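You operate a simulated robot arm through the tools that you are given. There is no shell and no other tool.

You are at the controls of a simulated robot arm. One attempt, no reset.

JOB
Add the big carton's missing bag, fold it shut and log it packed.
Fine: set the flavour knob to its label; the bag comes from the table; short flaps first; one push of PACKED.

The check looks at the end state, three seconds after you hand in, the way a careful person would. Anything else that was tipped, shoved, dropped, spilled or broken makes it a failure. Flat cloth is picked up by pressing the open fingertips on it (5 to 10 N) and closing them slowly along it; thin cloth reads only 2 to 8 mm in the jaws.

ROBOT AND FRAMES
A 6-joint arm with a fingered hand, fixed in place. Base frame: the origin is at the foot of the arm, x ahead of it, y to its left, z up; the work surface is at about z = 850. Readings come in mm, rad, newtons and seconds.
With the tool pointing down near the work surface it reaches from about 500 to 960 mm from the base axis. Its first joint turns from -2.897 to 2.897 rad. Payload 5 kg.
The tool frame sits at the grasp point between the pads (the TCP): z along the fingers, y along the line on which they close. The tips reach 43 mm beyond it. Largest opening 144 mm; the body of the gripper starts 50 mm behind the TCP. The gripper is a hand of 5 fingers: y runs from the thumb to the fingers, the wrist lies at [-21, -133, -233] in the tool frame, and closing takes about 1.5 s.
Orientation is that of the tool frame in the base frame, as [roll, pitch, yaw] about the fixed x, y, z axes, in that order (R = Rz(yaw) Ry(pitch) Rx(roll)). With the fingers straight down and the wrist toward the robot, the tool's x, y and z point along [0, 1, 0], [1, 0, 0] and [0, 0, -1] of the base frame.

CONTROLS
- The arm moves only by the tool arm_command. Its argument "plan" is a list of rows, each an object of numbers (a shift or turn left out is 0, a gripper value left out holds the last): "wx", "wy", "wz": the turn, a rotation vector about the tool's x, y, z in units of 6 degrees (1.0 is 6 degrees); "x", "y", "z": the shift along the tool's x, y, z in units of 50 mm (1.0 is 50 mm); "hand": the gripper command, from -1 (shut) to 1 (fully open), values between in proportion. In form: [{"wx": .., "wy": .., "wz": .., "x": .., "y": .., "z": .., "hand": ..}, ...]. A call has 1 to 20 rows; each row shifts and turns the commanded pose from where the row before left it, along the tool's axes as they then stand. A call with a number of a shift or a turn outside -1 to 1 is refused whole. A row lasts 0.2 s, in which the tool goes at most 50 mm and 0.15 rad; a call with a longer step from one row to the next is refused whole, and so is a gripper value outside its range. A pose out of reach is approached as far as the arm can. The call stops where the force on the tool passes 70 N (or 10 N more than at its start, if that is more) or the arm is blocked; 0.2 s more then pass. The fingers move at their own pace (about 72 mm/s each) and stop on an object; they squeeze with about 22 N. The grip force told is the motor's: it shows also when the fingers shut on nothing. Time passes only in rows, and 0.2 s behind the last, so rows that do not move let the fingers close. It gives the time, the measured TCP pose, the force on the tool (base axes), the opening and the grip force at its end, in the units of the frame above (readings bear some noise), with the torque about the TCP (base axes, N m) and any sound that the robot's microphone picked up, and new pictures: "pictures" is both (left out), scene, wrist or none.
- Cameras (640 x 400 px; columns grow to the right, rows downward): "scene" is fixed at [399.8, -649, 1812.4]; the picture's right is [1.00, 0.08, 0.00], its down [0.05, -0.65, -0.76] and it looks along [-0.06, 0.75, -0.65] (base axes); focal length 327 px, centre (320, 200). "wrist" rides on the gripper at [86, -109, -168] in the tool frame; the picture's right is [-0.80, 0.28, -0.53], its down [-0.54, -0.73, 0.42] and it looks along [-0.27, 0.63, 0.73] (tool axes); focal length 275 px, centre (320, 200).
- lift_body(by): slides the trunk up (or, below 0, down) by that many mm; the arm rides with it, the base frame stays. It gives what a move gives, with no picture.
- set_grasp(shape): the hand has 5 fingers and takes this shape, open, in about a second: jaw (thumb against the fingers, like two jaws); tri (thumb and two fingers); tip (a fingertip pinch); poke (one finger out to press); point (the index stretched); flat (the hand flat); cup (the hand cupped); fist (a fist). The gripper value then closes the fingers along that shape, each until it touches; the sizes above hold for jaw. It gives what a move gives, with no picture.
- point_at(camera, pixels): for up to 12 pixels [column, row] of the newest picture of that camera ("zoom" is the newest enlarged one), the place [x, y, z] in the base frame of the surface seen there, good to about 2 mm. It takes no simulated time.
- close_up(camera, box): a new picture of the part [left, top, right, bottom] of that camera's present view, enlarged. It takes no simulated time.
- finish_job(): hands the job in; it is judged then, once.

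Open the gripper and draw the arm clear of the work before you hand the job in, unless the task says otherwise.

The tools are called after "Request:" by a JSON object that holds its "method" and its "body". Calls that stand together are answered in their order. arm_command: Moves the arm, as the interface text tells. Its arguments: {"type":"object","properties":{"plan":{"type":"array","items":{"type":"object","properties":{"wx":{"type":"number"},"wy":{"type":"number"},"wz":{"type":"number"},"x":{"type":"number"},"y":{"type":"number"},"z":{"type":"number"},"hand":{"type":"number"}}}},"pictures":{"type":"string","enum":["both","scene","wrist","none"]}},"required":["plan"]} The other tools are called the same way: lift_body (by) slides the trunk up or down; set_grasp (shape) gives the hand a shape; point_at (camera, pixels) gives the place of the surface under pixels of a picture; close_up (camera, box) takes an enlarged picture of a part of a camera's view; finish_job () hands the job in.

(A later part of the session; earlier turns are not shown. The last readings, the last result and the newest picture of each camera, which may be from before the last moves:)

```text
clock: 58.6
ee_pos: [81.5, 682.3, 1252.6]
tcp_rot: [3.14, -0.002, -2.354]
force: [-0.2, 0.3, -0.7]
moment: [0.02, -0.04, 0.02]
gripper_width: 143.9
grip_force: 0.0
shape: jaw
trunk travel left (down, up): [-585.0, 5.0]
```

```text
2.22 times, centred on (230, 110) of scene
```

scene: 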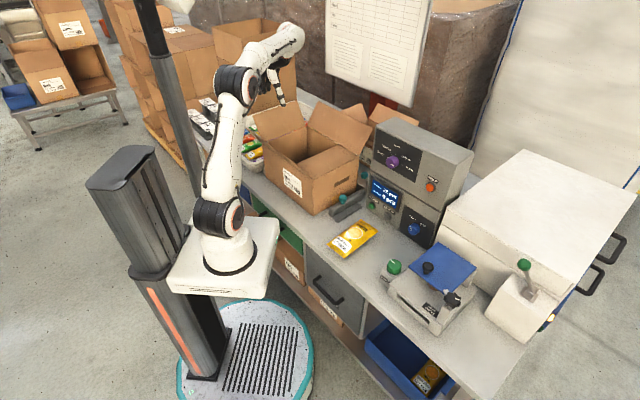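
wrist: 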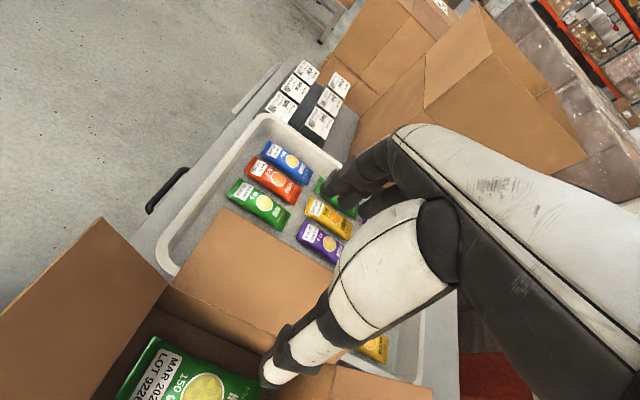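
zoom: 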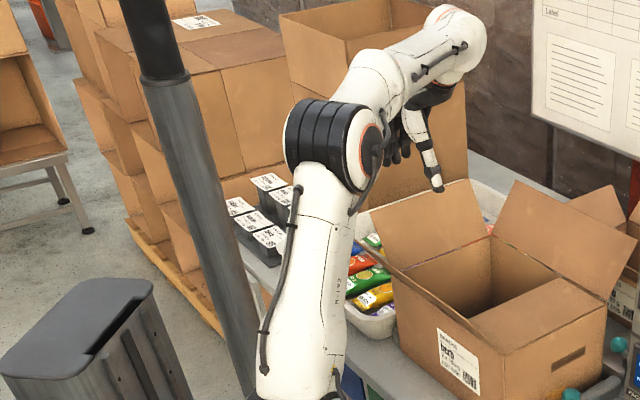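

Clear of the mast. The thumb is inside and the fingers outside the left flap; I descend to TCP 1140 and push +u until the flap stands upright.

Request:
{"method": "arm_command", "body": {"plan": [{"z": 0.8}, {"z": 0.8}, {"z": 0.65}, {"y": -0.4}, {"y": -0.4}, {"y": -0.4}, {"y": -0.4}, {"y": -0.4}, {}]}}

Request:
{"method": "close_up", "body": {"camera": "scene", "box": [200, 50, 360, 210]}}

```text
clock: 60.6
ee_pos: [152.6, 608.5, 1141.0]
tcp_rot: [-3.14, -0.001, -2.355]
force: [0.6, -0.2, -1.1]
moment: [0.01, -0.01, 0.02]
gripper_width: 144.4
grip_force: 0.1
shape: jaw
trunk travel left (down, up): [-585.0, 5.0]
```

scene: 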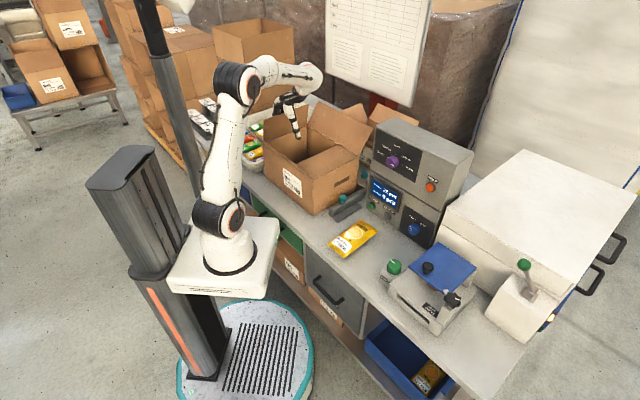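
wrist: 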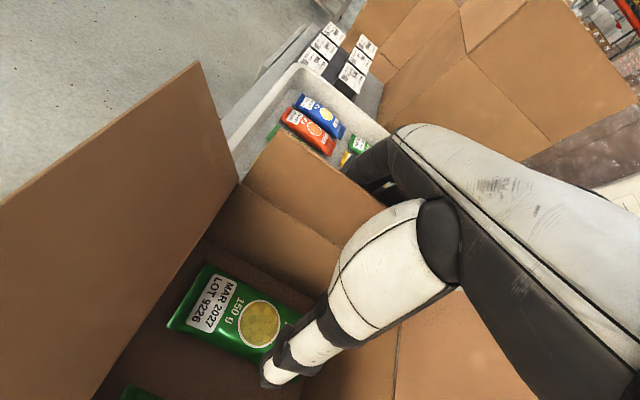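

```text
2.50 times, centred on (280, 130) of scene
```

zoom: 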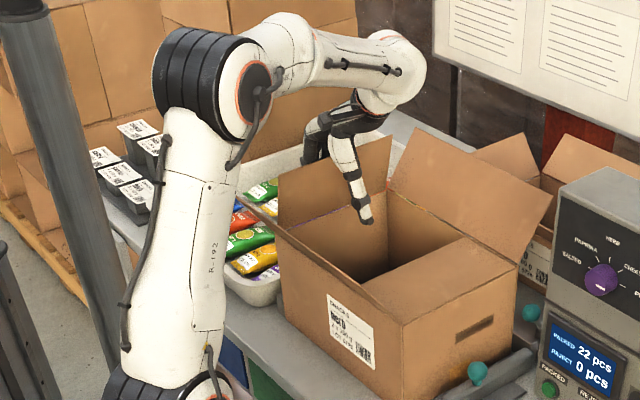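

The left flap is upright. I continue inward and down, narrowing the hand so the thumb stays clear of the right flap.

Request:
{"method": "arm_command", "body": {"plan": [{"hand": 0.5, "y": -0.2}, {"y": -0.3}, {"y": -0.3, "z": 0.15}, {"y": -0.3, "z": 0.25}, {"y": -0.15, "z": 0.3}, {"y": -0.1, "z": 0.2}, {}]}}

Request:
{"method": "close_up", "body": {"camera": "scene", "box": [200, 50, 360, 210]}}

```text
clock: 62.2
ee_pos: [200.7, 563.6, 1095.1]
tcp_rot: [-3.141, -0.001, -2.357]
force: [0.3, -0.4, -0.3]
moment: [0.02, -0.02, -0.01]
gripper_width: 108.2
grip_force: 0.0
shape: jaw
trunk travel left (down, up): [-585.0, 5.0]
```

scene: 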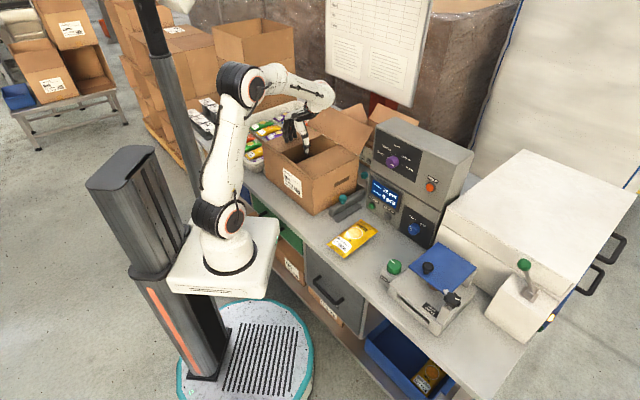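
wrist: 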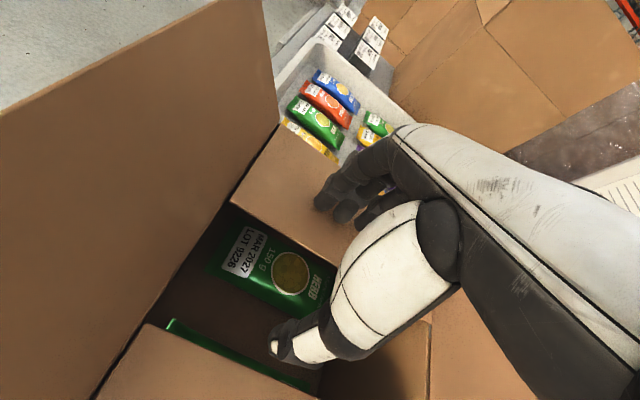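

```text
2.50 times, centred on (280, 130) of scene
```

zoom: 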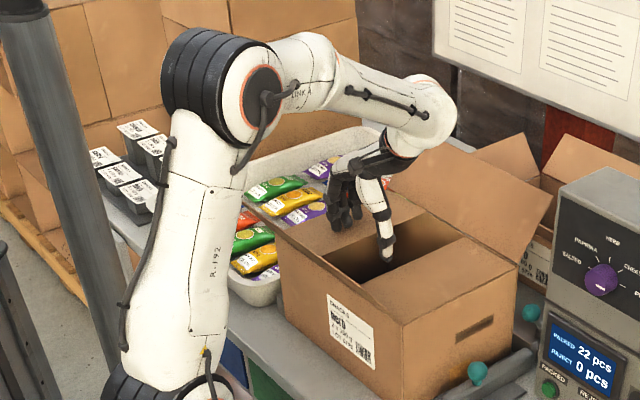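

The left flap is nearly flat. I press a touch more, then lift off and check both short flaps.

Request:
{"method": "arm_command", "body": {"plan": [{"z": 0.1}, {"z": 0.04}, {}, {"z": -0.5}, {"z": -1}, {"z": -1}, {"z": -1}, {}]}}

Request:
{"method": "point_at", "body": {"camera": "scene", "pixels": [[285, 145], [295, 135], [310, 170], [345, 155], [360, 160], [330, 118], [335, 170]]}}

Request:
{"method": "close_up", "body": {"camera": "scene", "box": [200, 50, 360, 210]}}

```text
clock: 64.0
ee_pos: [199.6, 562.2, 1263.7]
tcp_rot: [-3.141, 0.0, -2.355]
force: [-0.3, -0.1, 0.9]
moment: [0.04, -0.03, 0.04]
gripper_width: 108.3
grip_force: 0.2
shape: jaw
trunk travel left (down, up): [-585.0, 5.0]
```

scene: 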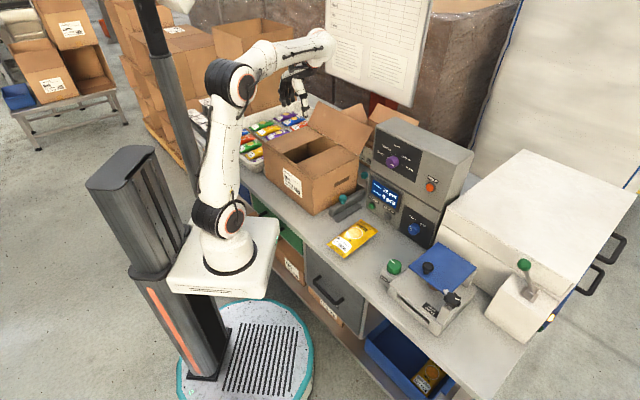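
wrist: 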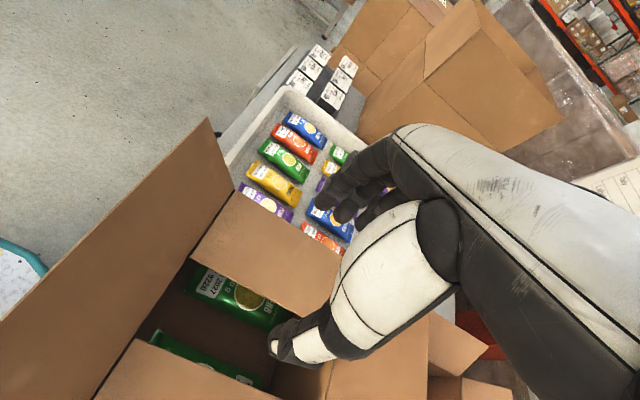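

```text
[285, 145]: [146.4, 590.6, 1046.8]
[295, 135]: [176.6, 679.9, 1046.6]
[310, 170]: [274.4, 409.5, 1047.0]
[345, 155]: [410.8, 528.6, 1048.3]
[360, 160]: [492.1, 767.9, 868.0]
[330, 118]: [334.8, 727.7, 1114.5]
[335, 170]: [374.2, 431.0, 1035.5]
```

```text
2.50 times, centred on (280, 130) of scene
```

zoom: 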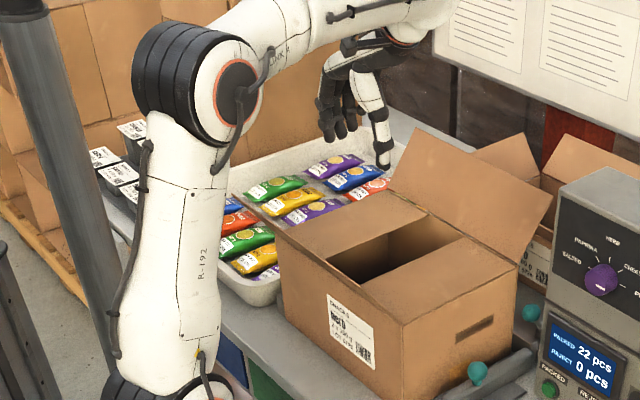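

Both short flaps lie flat at z≈1047 and the carton has not moved. Next the far long flap: I turn the hand back (wrist toward the robot), open it and move so the fingers will be behind the far flap.

Request:
{"method": "arm_command", "body": {"plan": [{"wz": 1, "hand": 1}, {"wz": 1}, {"wz": 1}, {"wz": 1}, {"wz": 1}, {"wz": 1}, {"wz": 1}, {"wz": 1}, {"wz": 1}, {"wz": 1}, {"wz": 1}, {"wz": 1}, {"wz": 1}, {"wz": 1}, {"wz": 1}, {}]}}

```text
clock: 67.4
ee_pos: [199.7, 562.9, 1263.0]
tcp_rot: [-3.142, -0.002, 2.355]
force: [0.1, -0.5, -0.1]
moment: [-0.03, -0.03, 0.01]
gripper_width: 143.4
grip_force: 0.0
shape: jaw
trunk travel left (down, up): [-585.0, 5.0]
```

scene: 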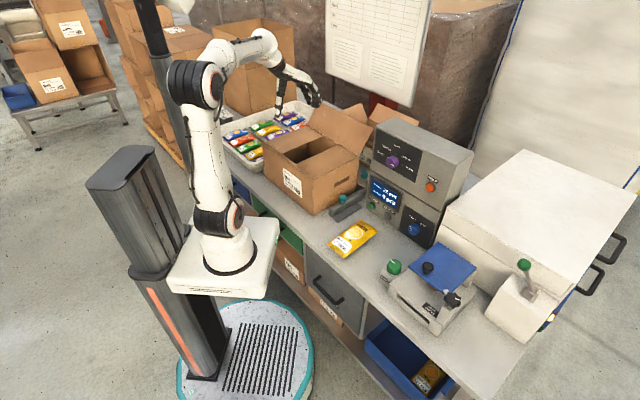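
wrist: 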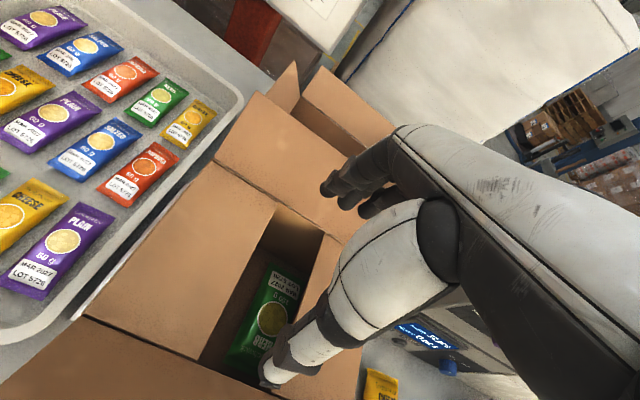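

Now forward over the far flap to u≈−225, v≈715, staying at 1263.

Request:
{"method": "arm_command", "body": {"plan": [{"y": 0.88, "x": -0.16}, {"y": 0.88, "x": -0.16}, {"y": 0.88, "x": -0.16}, {"y": 0.88, "x": -0.16}, {}]}}

Request:
{"method": "close_up", "body": {"camera": "scene", "box": [240, 30, 400, 190]}}

```text
clock: 68.6
ee_pos: [345.5, 662.5, 1264.3]
tcp_rot: [-3.14, 0.0, 2.357]
force: [0.0, 0.2, 0.7]
moment: [0.04, 0.01, -0.02]
gripper_width: 144.1
grip_force: 0.0
shape: jaw
trunk travel left (down, up): [-585.0, 5.0]
```

scene: 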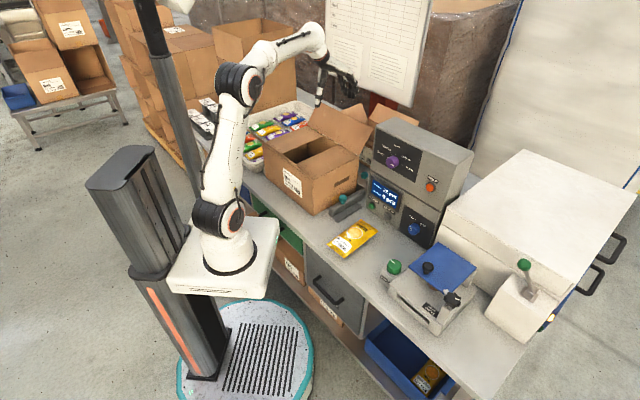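
wrist: 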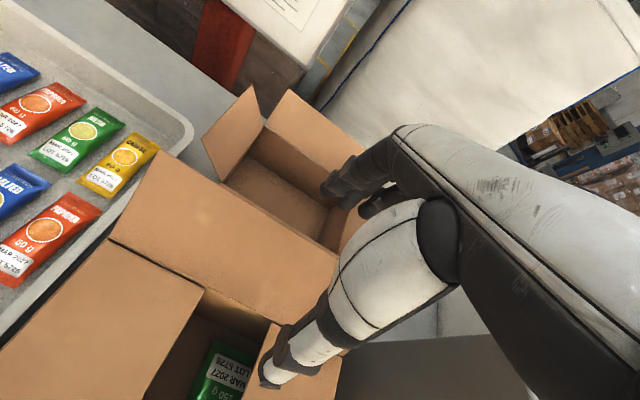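

```text
2.50 times, centred on (320, 110) of scene
```

zoom: 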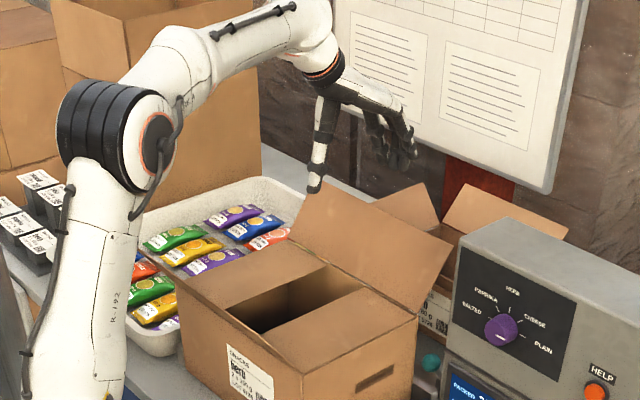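

I measure the fingers' and far flap's actual positions before descending.

Request:
{"method": "point_at", "body": {"camera": "wrist", "pixels": [[328, 190], [345, 200], [372, 210], [155, 155], [330, 250], [250, 190], [225, 180], [265, 380], [335, 225], [300, 240]]}}

Request:
{"method": "point_at", "body": {"camera": "zoom", "pixels": [[376, 150], [390, 165], [408, 165], [315, 188], [328, 183], [454, 245], [390, 215], [430, 215], [350, 100], [400, 140]]}}

```text
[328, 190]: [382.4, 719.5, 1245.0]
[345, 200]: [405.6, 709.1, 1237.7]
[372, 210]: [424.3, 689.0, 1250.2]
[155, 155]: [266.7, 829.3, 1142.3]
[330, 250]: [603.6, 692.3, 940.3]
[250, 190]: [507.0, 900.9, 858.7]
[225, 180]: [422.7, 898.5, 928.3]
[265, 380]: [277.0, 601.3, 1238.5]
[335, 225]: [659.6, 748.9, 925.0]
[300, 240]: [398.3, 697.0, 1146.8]
```

```text
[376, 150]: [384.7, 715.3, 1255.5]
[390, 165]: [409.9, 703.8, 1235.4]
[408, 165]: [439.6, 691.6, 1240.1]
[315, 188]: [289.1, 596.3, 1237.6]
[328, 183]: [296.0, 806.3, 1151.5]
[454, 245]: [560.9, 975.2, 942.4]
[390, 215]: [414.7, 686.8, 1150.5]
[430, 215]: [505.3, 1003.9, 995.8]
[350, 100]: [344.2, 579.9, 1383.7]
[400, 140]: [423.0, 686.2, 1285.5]
```

The far flap's top edge is at v≈777 and the fingers' inner faces at v≈780–787, so I go 16 mm further before descending to 1140, then pull back toward the robot.

Request:
{"method": "arm_command", "body": {"plan": [{"y": 0.34}, {"z": 0.8}, {"z": 0.8}, {"z": 0.85}, {}]}}

Request:
{"method": "close_up", "body": {"camera": "scene", "box": [260, 50, 400, 190]}}

```text
clock: 69.8
ee_pos: [358.2, 675.9, 1141.2]
tcp_rot: [3.14, -0.001, 2.356]
force: [-0.2, 0.7, 0.3]
moment: [-0.01, 0.0, -0.01]
gripper_width: 143.9
grip_force: 0.1
shape: jaw
trunk travel left (down, up): [-585.0, 5.0]
```

scene: 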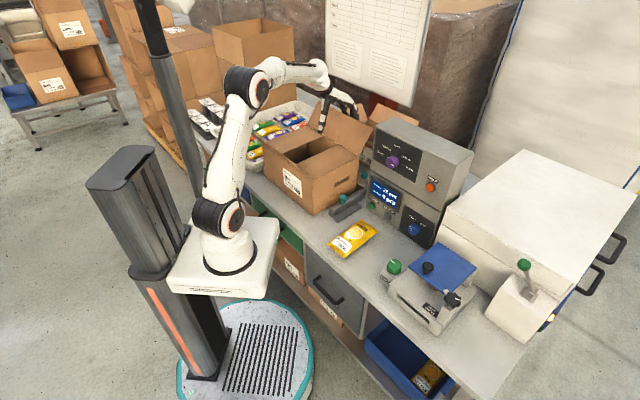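
wrist: 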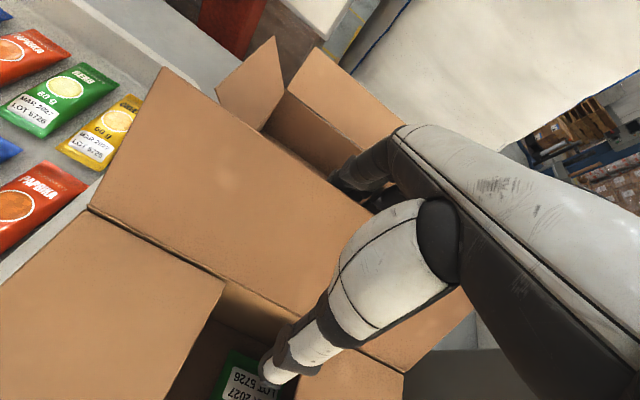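

```text
2.86 times, centred on (330, 120) of scene
```

zoom: 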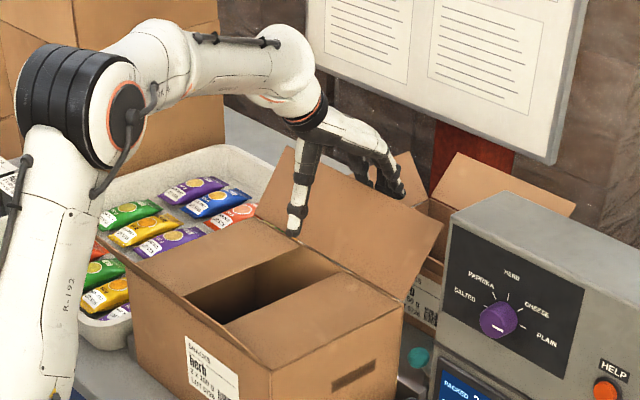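

The fingers are behind the flap. I pull it toward the robot past upright, then down along its arc, narrowing the hand.

Request:
{"method": "arm_command", "body": {"plan": [{"y": -0.4}, {"y": -0.4}, {"y": -0.4}, {"y": -0.4}, {"y": -0.4}, {}]}}

Request:
{"method": "close_up", "body": {"camera": "scene", "box": [260, 50, 400, 190]}}

```text
clock: 71.2
ee_pos: [288.0, 605.9, 1142.8]
tcp_rot: [3.14, 0.001, 2.355]
force: [-0.1, -0.1, 0.6]
moment: [-0.02, -0.01, 0.02]
gripper_width: 143.7
grip_force: 0.0
shape: jaw
trunk travel left (down, up): [-585.0, 5.0]
```

scene: 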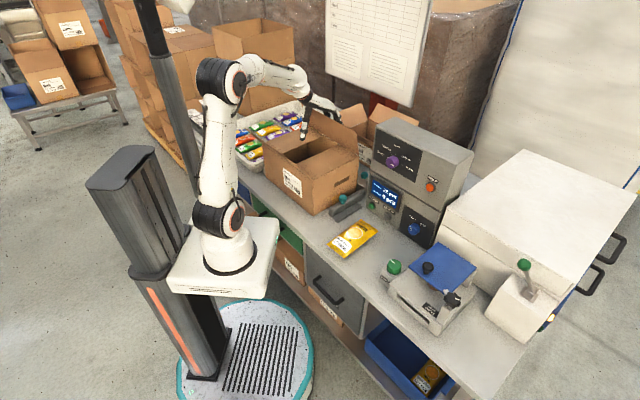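
wrist: 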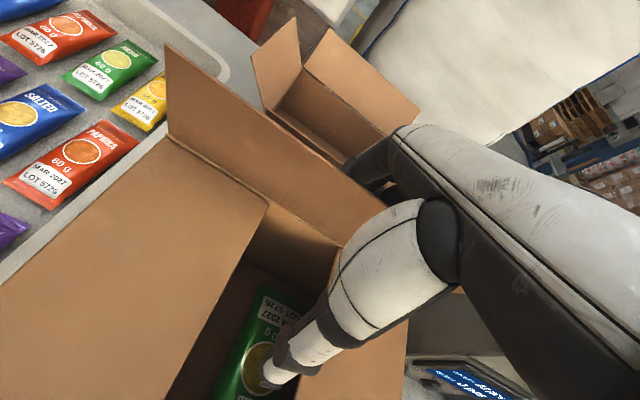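

```text
2.86 times, centred on (330, 120) of scene
```

zoom: 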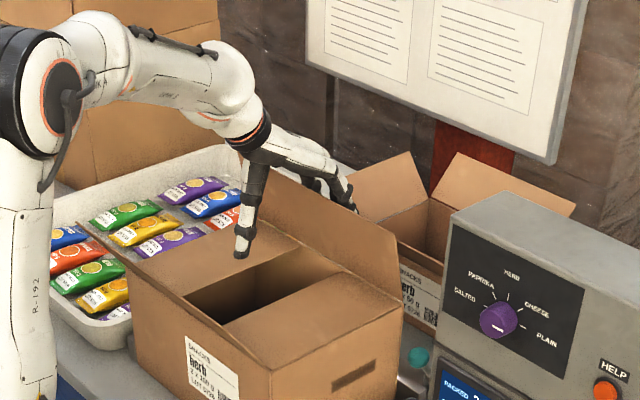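

Upright. Now the folding arc, as with the left flap.

Request:
{"method": "arm_command", "body": {"plan": [{"hand": 0.5, "y": -0.2}, {"y": -0.3}, {"y": -0.3, "z": 0.1}, {"y": -0.3, "z": 0.2}, {"y": -0.2, "z": 0.3}, {"y": -0.12, "z": 0.2}, {}]}}

Request:
{"method": "close_up", "body": {"camera": "scene", "box": [260, 50, 400, 190]}}

```text
clock: 72.8
ee_pos: [238.3, 555.1, 1101.8]
tcp_rot: [3.14, -0.001, 2.359]
force: [-0.7, 0.4, 1.0]
moment: [0.04, 0.04, -0.02]
gripper_width: 108.6
grip_force: 0.1
shape: jaw
trunk travel left (down, up): [-585.0, 5.0]
```

scene: 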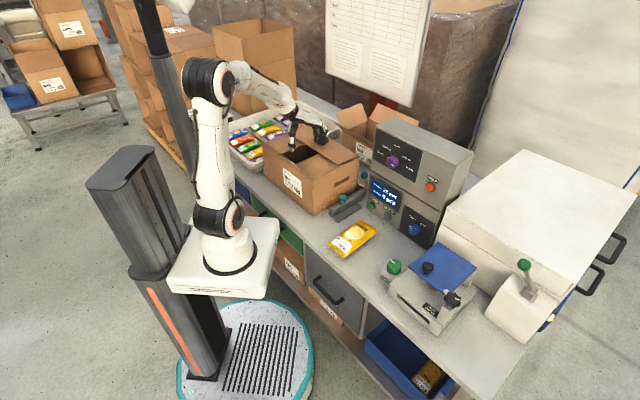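
wrist: 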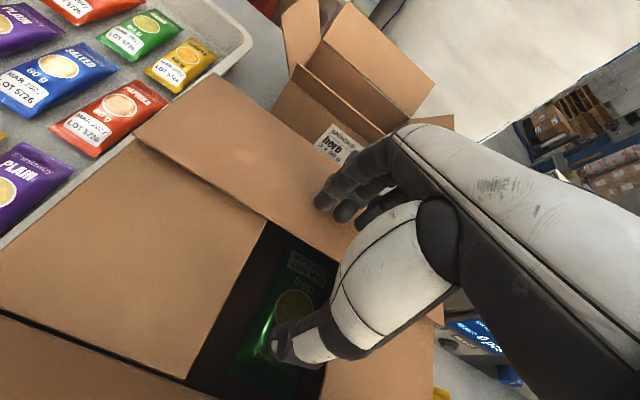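

```text
2.86 times, centred on (330, 120) of scene
```

zoom: 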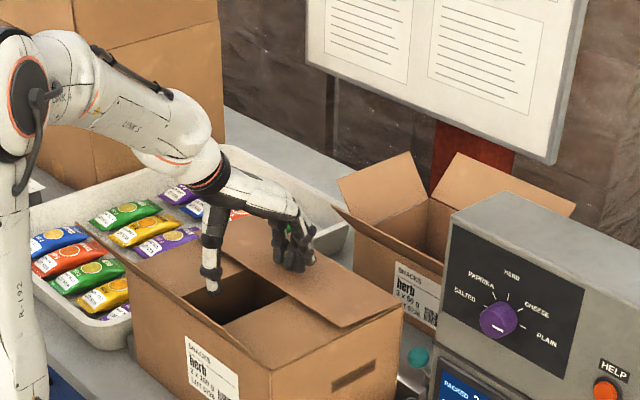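

The flap is nearly down. I press it the last 10 mm gently.

Request:
{"method": "arm_command", "body": {"plan": [{"y": -0.1, "z": 0.08}, {"z": 0.08}, {"z": 0.06}, {}]}}

Request:
{"method": "point_at", "body": {"camera": "scene", "pixels": [[345, 160], [335, 155], [320, 145], [310, 120], [325, 130]]}}

```text
clock: 73.8
ee_pos: [234.3, 552.1, 1092.0]
tcp_rot: [3.138, -0.001, 2.358]
force: [1.1, -1.2, 15.2]
moment: [0.57, -0.78, -0.06]
gripper_width: 107.7
grip_force: 0.1
shape: jaw
trunk travel left (down, up): [-585.0, 5.0]
```

scene: 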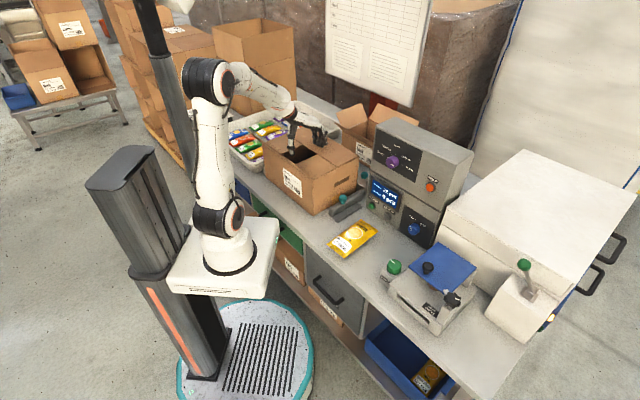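
wrist: 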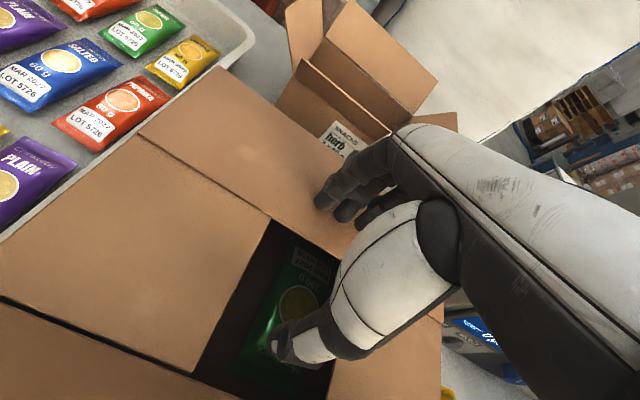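

```text
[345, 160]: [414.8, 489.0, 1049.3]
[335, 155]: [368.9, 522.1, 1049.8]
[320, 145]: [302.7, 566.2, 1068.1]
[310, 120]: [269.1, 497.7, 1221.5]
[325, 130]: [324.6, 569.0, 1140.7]
```

The far flap lies flat (15 N of contact, z≈1050). I lift off, close the hand, and check.

Request:
{"method": "arm_command", "body": {"plan": [{"z": -0.4}, {"z": -1}, {"z": -1}, {"z": -1}, {"z": -0.6, "hand": -1}, {}, {}, {}, {}]}}

Request:
{"method": "point_at", "body": {"camera": "scene", "pixels": [[345, 160], [325, 150], [310, 140], [300, 135], [268, 152], [290, 180], [309, 210]]}}

Request:
{"method": "close_up", "body": {"camera": "scene", "box": [240, 80, 400, 220]}}

```text
clock: 75.8
ee_pos: [234.0, 551.6, 1291.0]
tcp_rot: [-3.142, 0.0, 2.355]
force: [-1.8, -0.4, -0.1]
moment: [-0.03, 0.02, 0.02]
gripper_width: 0.3
grip_force: 22.4
shape: jaw
trunk travel left (down, up): [-585.0, 5.0]
```

scene: 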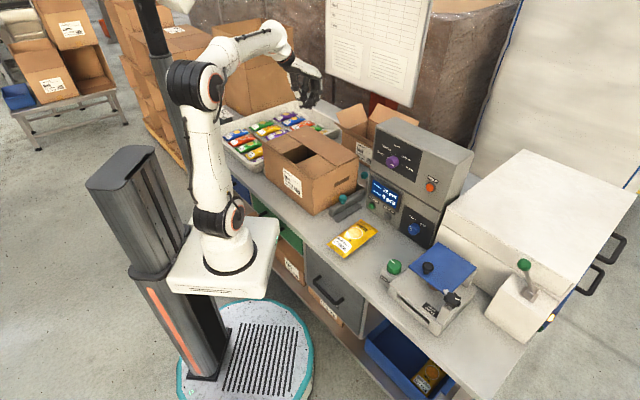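
wrist: 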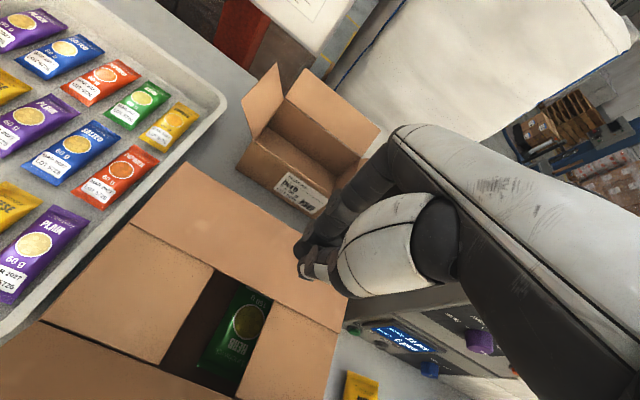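

```text
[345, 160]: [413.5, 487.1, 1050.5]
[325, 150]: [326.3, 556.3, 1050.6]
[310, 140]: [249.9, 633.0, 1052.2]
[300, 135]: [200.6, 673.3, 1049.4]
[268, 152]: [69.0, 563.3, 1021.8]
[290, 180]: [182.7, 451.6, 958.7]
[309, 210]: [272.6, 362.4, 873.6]
```

```text
2.86 times, centred on (320, 150) of scene
```

zoom: 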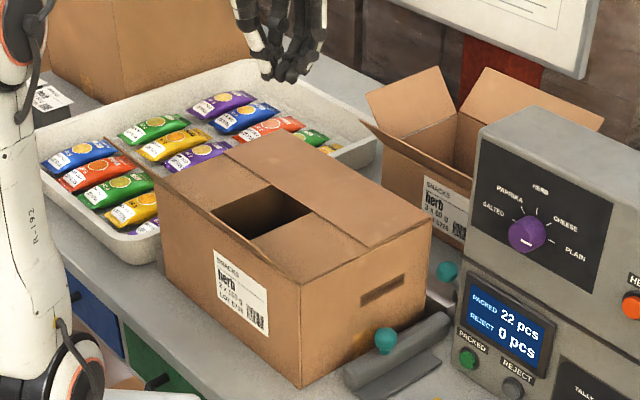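

The far flap is down; the near flap is still up (seen edge-on here, and at the bottom left of the wrist picture). To reach close to the robot I lower the trunk in steps while keeping the hand high and clear.

Request:
{"method": "lift_body", "body": {"by": -100}}

Request:
{"method": "arm_command", "body": {"plan": [{"z": -0.9}, {"z": -0.9}, {"y": -0.6, "x": -0.5}, {"y": -0.6, "x": -0.5}, {"y": -0.6, "x": -0.5}, {"y": -0.6, "x": -0.4}, {}]}}

```text
clock: 77.1
ee_pos: [235.4, 551.0, 1190.4]
tcp_rot: [-3.141, 0.001, 2.357]
force: [-0.1, 0.1, 0.6]
moment: [-0.03, -0.04, 0.03]
gripper_width: 0.0
grip_force: 22.2
shape: jaw
trunk travel left (down, up): [-485.0, 105.0]
```

```text
clock: 78.7
ee_pos: [217.5, 399.1, 1279.7]
tcp_rot: [-3.14, 0.0, 2.355]
force: [-0.6, -0.2, 0.6]
moment: [0.0, -0.01, -0.02]
gripper_width: 0.1
grip_force: 21.9
shape: jaw
trunk travel left (down, up): [-485.0, 105.0]
```

scene: 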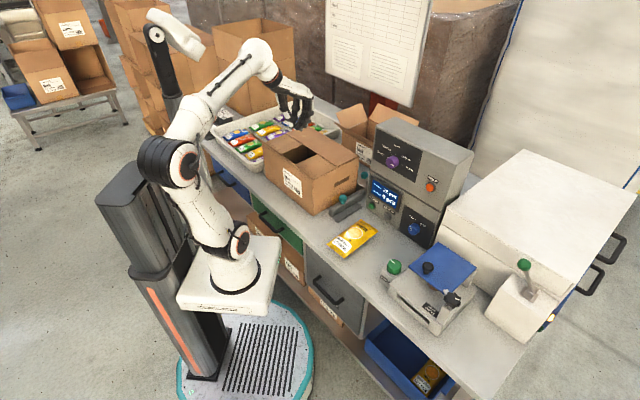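
wrist: 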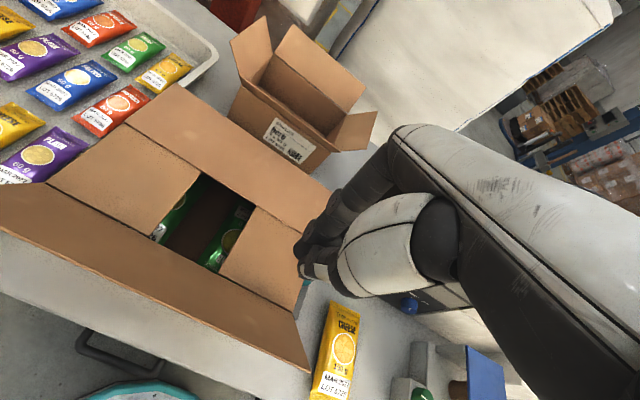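

I measure the near flap's top edge now.

Request:
{"method": "point_at", "body": {"camera": "wrist", "pixels": [[305, 366], [150, 285], [20, 212], [200, 250], [290, 340], [310, 265], [302, 275], [325, 215], [340, 190]]}}

Request:
{"method": "arm_command", "body": {"plan": [{"y": -0.6}, {"y": -0.6}, {"y": -0.7}, {}]}}

Request:
{"method": "close_up", "body": {"camera": "scene", "box": [180, 20, 360, 220]}}

```text
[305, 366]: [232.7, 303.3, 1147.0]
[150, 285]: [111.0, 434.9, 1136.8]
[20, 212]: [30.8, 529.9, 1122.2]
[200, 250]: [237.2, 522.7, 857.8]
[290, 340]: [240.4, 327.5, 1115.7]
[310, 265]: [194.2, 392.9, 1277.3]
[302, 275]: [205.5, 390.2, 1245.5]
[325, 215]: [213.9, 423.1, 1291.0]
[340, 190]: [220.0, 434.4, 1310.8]
```

```text
clock: 79.7
ee_pos: [148.6, 331.6, 1279.6]
tcp_rot: [-3.142, 0.0, 2.356]
force: [-0.3, -0.1, 0.6]
moment: [0.01, -0.04, 0.02]
gripper_width: 0.1
grip_force: 21.9
shape: jaw
trunk travel left (down, up): [-485.0, 105.0]
```

scene: 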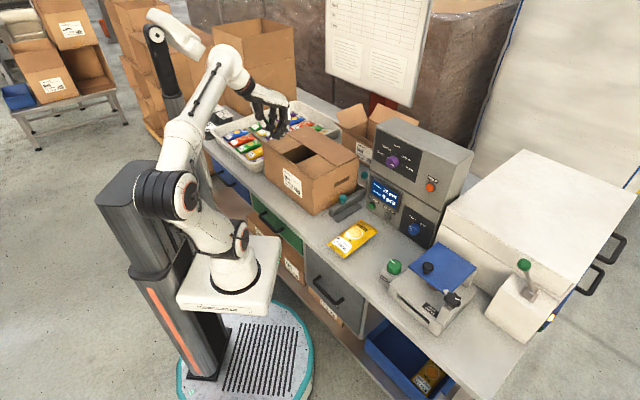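
wrist: 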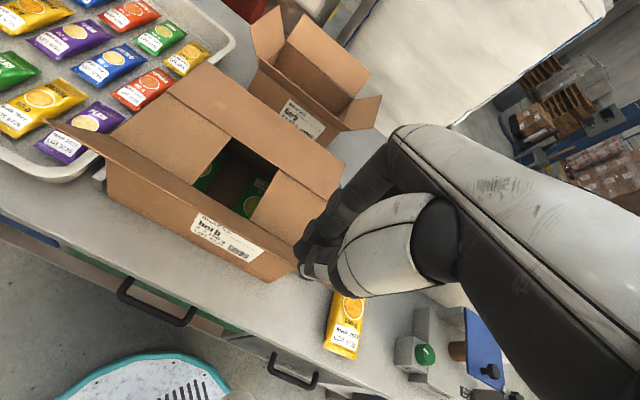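

```text
2.00 times, centred on (270, 120) of scene
```

zoom: 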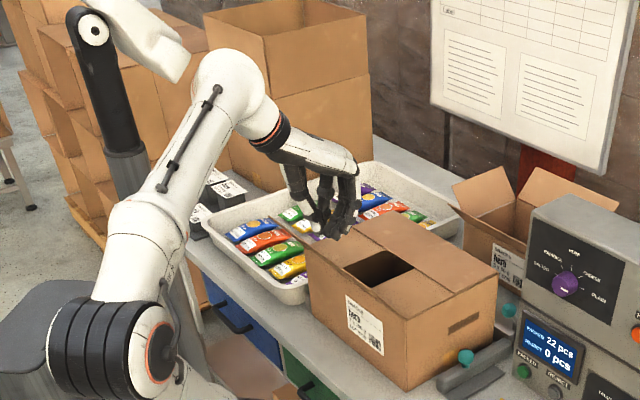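

The near flap's tip is at v≈379; the knuckles reach v≈367. I back off 16 mm more and then lower the trunk 135 mm so the hand comes down in front of the flap.

Request:
{"method": "arm_command", "body": {"plan": [{"y": -0.32}, {}], "pictures": "none"}}

Request:
{"method": "lift_body", "body": {"by": -135}}

Request:
{"method": "arm_command", "body": {"plan": [{}]}}

Request:
{"method": "close_up", "body": {"camera": "scene", "box": [200, 60, 340, 220]}}

```text
clock: 80.3
ee_pos: [139.1, 322.4, 1279.5]
tcp_rot: [3.141, 0.001, 2.356]
force: [-0.5, -0.1, -0.7]
moment: [0.01, -0.01, 0.02]
gripper_width: 0.1
grip_force: 21.9
shape: jaw
trunk travel left (down, up): [-485.0, 105.0]
```

```text
clock: 82.0
ee_pos: [137.6, 319.7, 1146.2]
tcp_rot: [3.14, -0.002, 2.358]
force: [-5.4, -4.8, 7.5]
moment: [0.17, -0.38, -0.09]
gripper_width: 0.1
grip_force: 21.9
shape: jaw
trunk travel left (down, up): [-350.0, 240.0]
```

```text
clock: 82.4
ee_pos: [138.6, 320.9, 1146.2]
tcp_rot: [3.14, 0.0, 2.357]
force: [-6.6, -5.2, 9.9]
moment: [0.21, -0.47, -0.11]
gripper_width: 0.0
grip_force: 22.0
shape: jaw
trunk travel left (down, up): [-350.0, 240.0]
```

scene: 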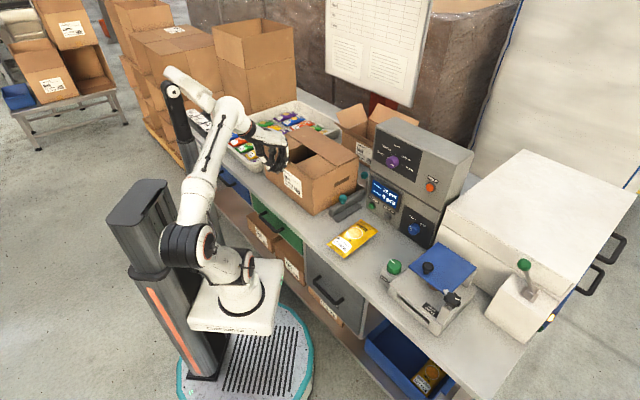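
wrist: 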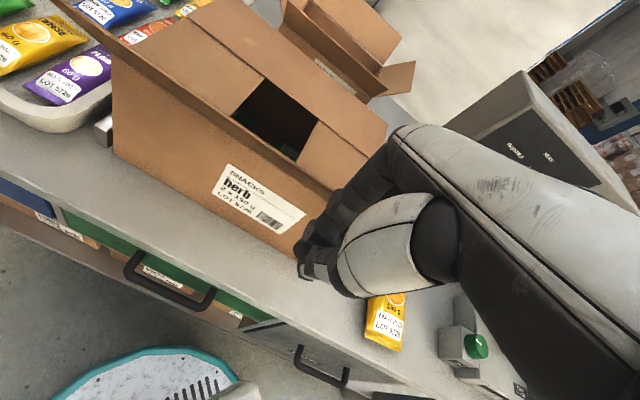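

```text
2.50 times, centred on (270, 140) of scene
```

zoom: 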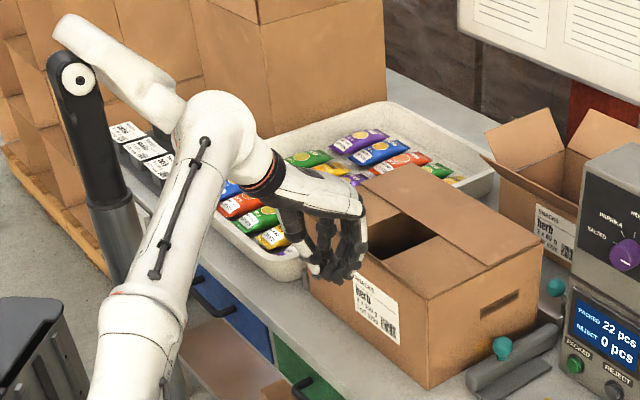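

Readings show about 12 N: the knuckles rest on the flap's tip. I back off toward the robot, check the contact clears, then push.

Request:
{"method": "arm_command", "body": {"plan": [{"y": -0.2, "z": -0.1}, {"y": -0.3}, {}]}}

Request:
{"method": "point_at", "body": {"camera": "wrist", "pixels": [[105, 35], [330, 190], [200, 100], [340, 190], [370, 160], [250, 130], [390, 145]]}}

```text
clock: 83.2
ee_pos: [121.7, 303.5, 1144.7]
tcp_rot: [-3.13, 0.008, 2.354]
force: [0.2, 0.4, -0.2]
moment: [0.0, 0.02, 0.01]
gripper_width: 0.0
grip_force: 22.3
shape: jaw
trunk travel left (down, up): [-350.0, 240.0]
```

scene: 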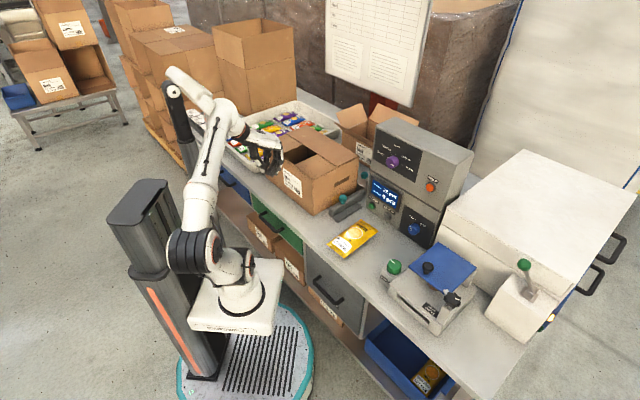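
wrist: 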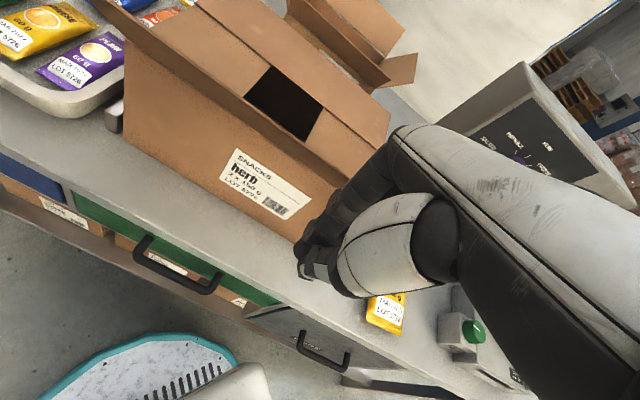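

```text
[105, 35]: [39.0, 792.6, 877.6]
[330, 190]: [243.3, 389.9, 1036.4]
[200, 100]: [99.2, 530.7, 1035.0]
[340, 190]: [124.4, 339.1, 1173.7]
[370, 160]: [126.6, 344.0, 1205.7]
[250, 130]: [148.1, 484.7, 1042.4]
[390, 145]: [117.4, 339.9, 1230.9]
```

Contact is clear. I push +v to bring the near flap upright.

Request:
{"method": "arm_command", "body": {"plan": [{"y": 0.5}, {"y": 0.5}, {"y": 0.5}, {"y": 0.5}, {"y": 0.5}, {"y": 0.3}, {}]}}

Request:
{"method": "close_up", "body": {"camera": "scene", "box": [220, 60, 360, 220]}}

```text
clock: 84.0
ee_pos: [171.7, 354.0, 1157.4]
tcp_rot: [3.125, -0.007, 2.358]
force: [0.6, -0.1, -1.1]
moment: [-0.03, 0.0, 0.0]
gripper_width: 0.0
grip_force: 22.0
shape: jaw
trunk travel left (down, up): [-350.0, 240.0]
stopped in row 3: the force on the tool passed its limit at 78 N (the readings are from after the stop); the commanded pose is now the measured one
```

scene: 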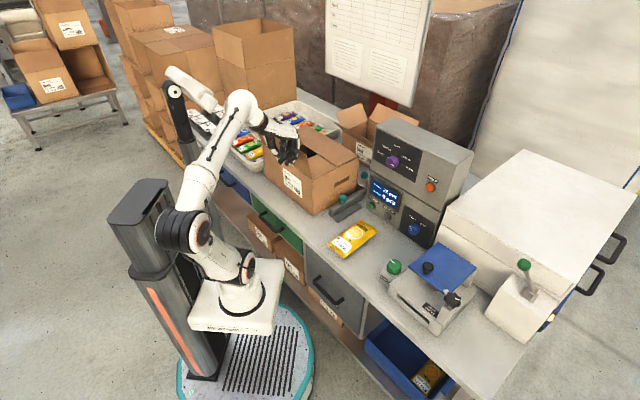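
wrist: 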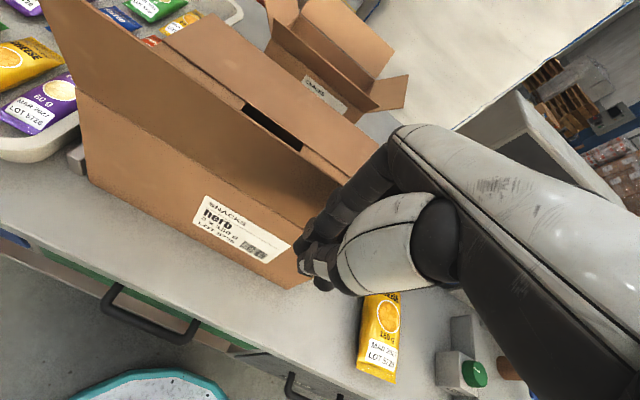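

```text
2.50 times, centred on (290, 140) of scene
```

zoom: 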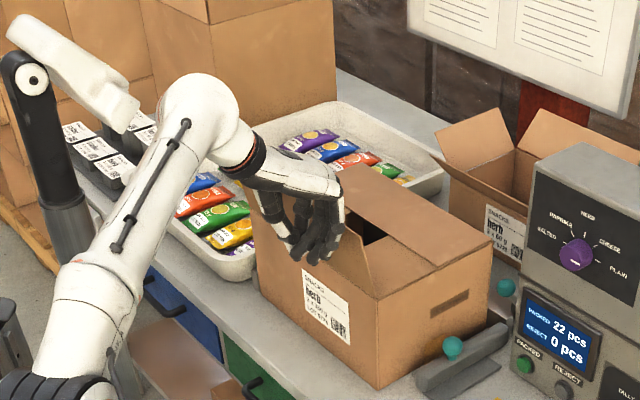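

The call stopped on a 78 N spike. The flap is now about upright; I check that the carton itself hasn't moved.

Request:
{"method": "point_at", "body": {"camera": "scene", "pixels": [[312, 212], [357, 185], [309, 210], [345, 160], [290, 180], [325, 150], [346, 200]]}}

Request:
{"method": "point_at", "body": {"camera": "wrist", "pixels": [[330, 205], [300, 185], [150, 60], [200, 145], [290, 285], [100, 185], [335, 195], [330, 180], [350, 160], [340, 170]]}}

Request:
{"method": "close_up", "body": {"camera": "scene", "box": [240, 90, 320, 170]}}

```text
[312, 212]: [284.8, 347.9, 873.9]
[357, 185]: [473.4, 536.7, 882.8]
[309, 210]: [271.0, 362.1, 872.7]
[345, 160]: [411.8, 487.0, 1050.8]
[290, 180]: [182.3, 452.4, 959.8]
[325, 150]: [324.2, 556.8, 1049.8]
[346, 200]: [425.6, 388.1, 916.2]
```

```text
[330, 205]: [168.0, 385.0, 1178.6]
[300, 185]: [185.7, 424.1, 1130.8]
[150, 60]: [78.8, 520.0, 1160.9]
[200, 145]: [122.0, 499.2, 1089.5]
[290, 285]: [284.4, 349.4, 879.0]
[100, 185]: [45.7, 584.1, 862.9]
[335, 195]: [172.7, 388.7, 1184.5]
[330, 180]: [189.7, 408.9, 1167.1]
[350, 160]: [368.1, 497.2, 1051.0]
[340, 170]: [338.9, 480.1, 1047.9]
```

```text
5.00 times, centred on (280, 130) of scene
```

zoom: 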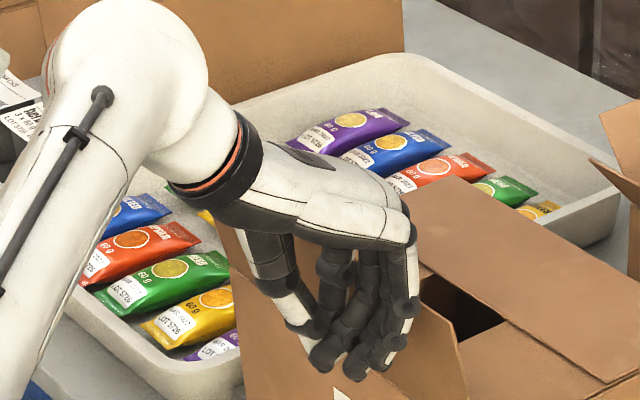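

The carton stands as before; the overhang of the knuckles jammed on the flap's tip, which is now only about 12° short of upright. I raise the hand to TCP 1182 so just the fingertips engage, and push gently.

Request:
{"method": "arm_command", "body": {"plan": [{"z": -0.5}, {"y": 0.3}, {"y": 0.3}, {"y": 0.2}, {"y": 0.2}, {"y": 0.2}, {}]}}

Request:
{"method": "point_at", "body": {"camera": "wrist", "pixels": [[300, 185], [150, 60], [200, 145], [250, 150], [100, 60], [330, 205]]}}

```text
clock: 85.6
ee_pos: [212.9, 394.7, 1186.1]
tcp_rot: [3.12, -0.011, 2.358]
force: [0.2, -0.3, 0.7]
moment: [0.01, 0.04, 0.0]
gripper_width: 0.0
grip_force: 22.1
shape: jaw
trunk travel left (down, up): [-350.0, 240.0]
```

scene: 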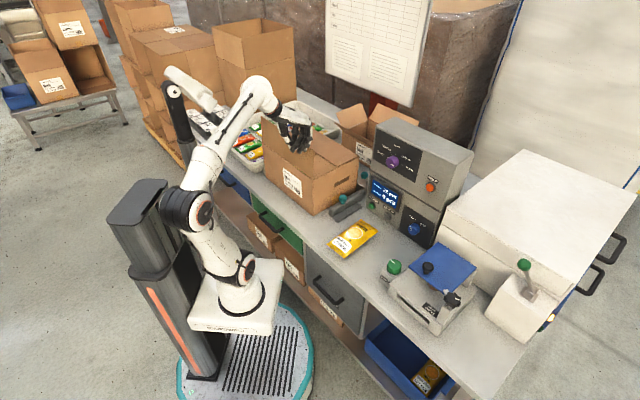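
wrist: 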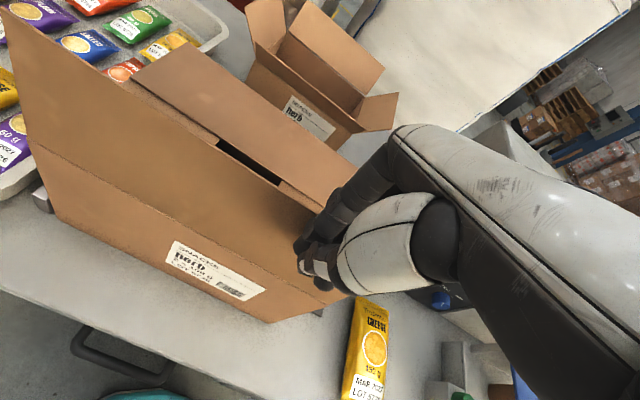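

```text
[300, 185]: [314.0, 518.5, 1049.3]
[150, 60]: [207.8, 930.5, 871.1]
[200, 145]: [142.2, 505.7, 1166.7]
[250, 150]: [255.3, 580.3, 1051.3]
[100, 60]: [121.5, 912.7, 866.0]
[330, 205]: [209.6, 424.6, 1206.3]
```

The near flap is just past upright. I follow it inward and down along its arc.

Request:
{"method": "arm_command", "body": {"plan": [{"y": 0.3, "z": 0.25}, {"y": 0.3, "z": 0.25}, {"y": 0.3, "z": 0.15}, {"y": 0.3, "z": 0.15}, {"y": 0.25, "z": 0.2}, {"y": 0.25, "z": 0.2}, {"y": 0.15, "z": 0.2}, {"y": 0.15, "z": 0.2}, {}]}}

Request:
{"method": "close_up", "body": {"camera": "scene", "box": [240, 70, 380, 220]}}

```text
clock: 87.6
ee_pos: [283.4, 468.1, 1108.3]
tcp_rot: [3.122, -0.009, 2.36]
force: [-0.8, -0.5, 0.2]
moment: [-0.01, 0.03, 0.0]
gripper_width: 0.0
grip_force: 22.1
shape: jaw
trunk travel left (down, up): [-350.0, 240.0]
```

scene: 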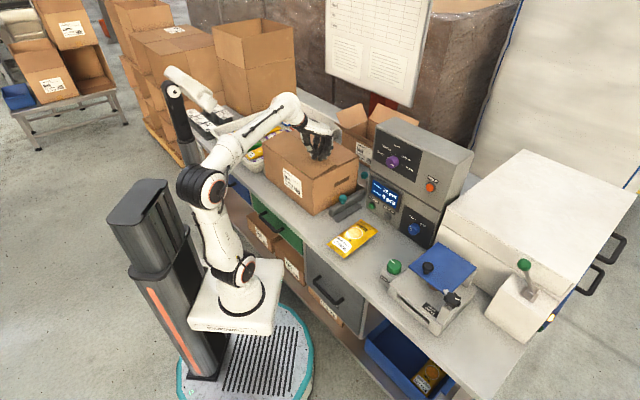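
wrist: 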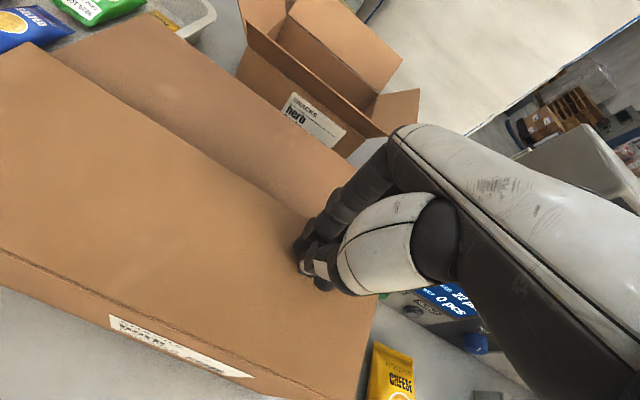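

```text
2.67 times, centred on (310, 145) of scene
```

zoom: 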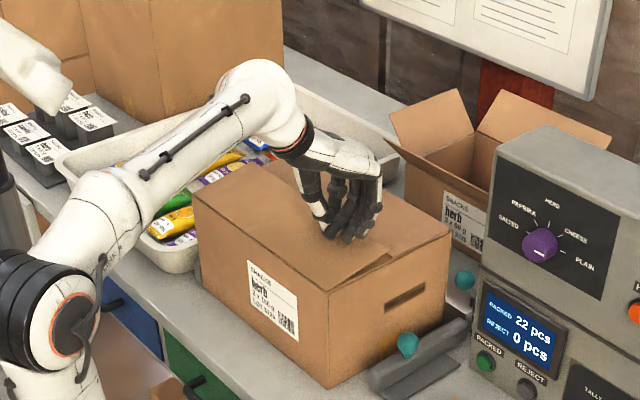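

Nearly flat; I press it gently down until it bears on the short flaps, then lift off.

Request:
{"method": "arm_command", "body": {"plan": [{"z": 0.12}, {"z": 0.1}, {"z": 0.06}, {}], "pictures": "none"}}

```text
clock: 88.6
ee_pos: [284.8, 468.1, 1094.0]
tcp_rot: [3.12, -0.01, 2.359]
force: [0.7, 0.3, -0.2]
moment: [-0.01, 0.03, 0.01]
gripper_width: 0.0
grip_force: 21.8
shape: jaw
trunk travel left (down, up): [-350.0, 240.0]
```

Request:
{"method": "arm_command", "body": {"plan": [{"z": 0.06}, {"z": 0.04}, {}]}}

Request:
{"method": "point_at", "body": {"camera": "scene", "pixels": [[345, 162], [325, 170], [330, 152], [300, 150], [290, 155], [345, 150], [312, 175]]}}

```text
clock: 89.4
ee_pos: [283.1, 466.9, 1094.2]
tcp_rot: [3.114, -0.011, 2.359]
force: [-0.6, 0.4, 24.2]
moment: [0.34, -0.04, 0.0]
gripper_width: 0.0
grip_force: 22.1
shape: jaw
trunk travel left (down, up): [-350.0, 240.0]
```

scene: 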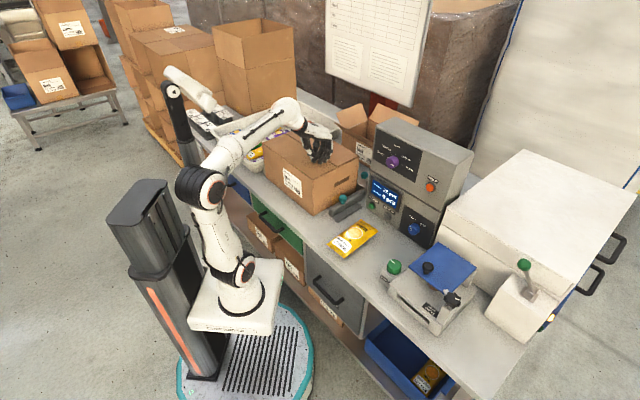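
wrist: 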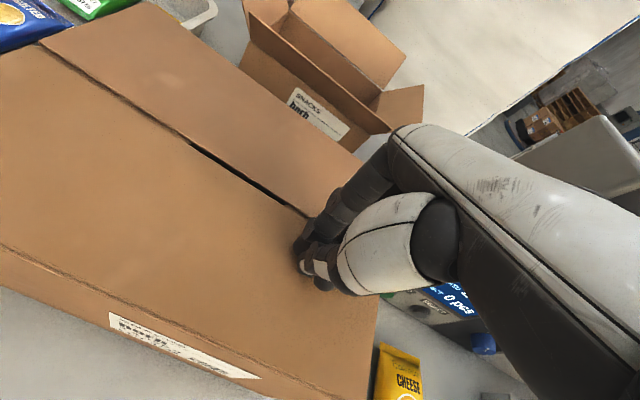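

```text
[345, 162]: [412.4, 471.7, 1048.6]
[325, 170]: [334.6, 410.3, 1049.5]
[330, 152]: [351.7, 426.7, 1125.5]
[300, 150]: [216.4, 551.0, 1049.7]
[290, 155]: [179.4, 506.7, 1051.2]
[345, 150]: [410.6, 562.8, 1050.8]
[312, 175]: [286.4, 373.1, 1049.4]
```

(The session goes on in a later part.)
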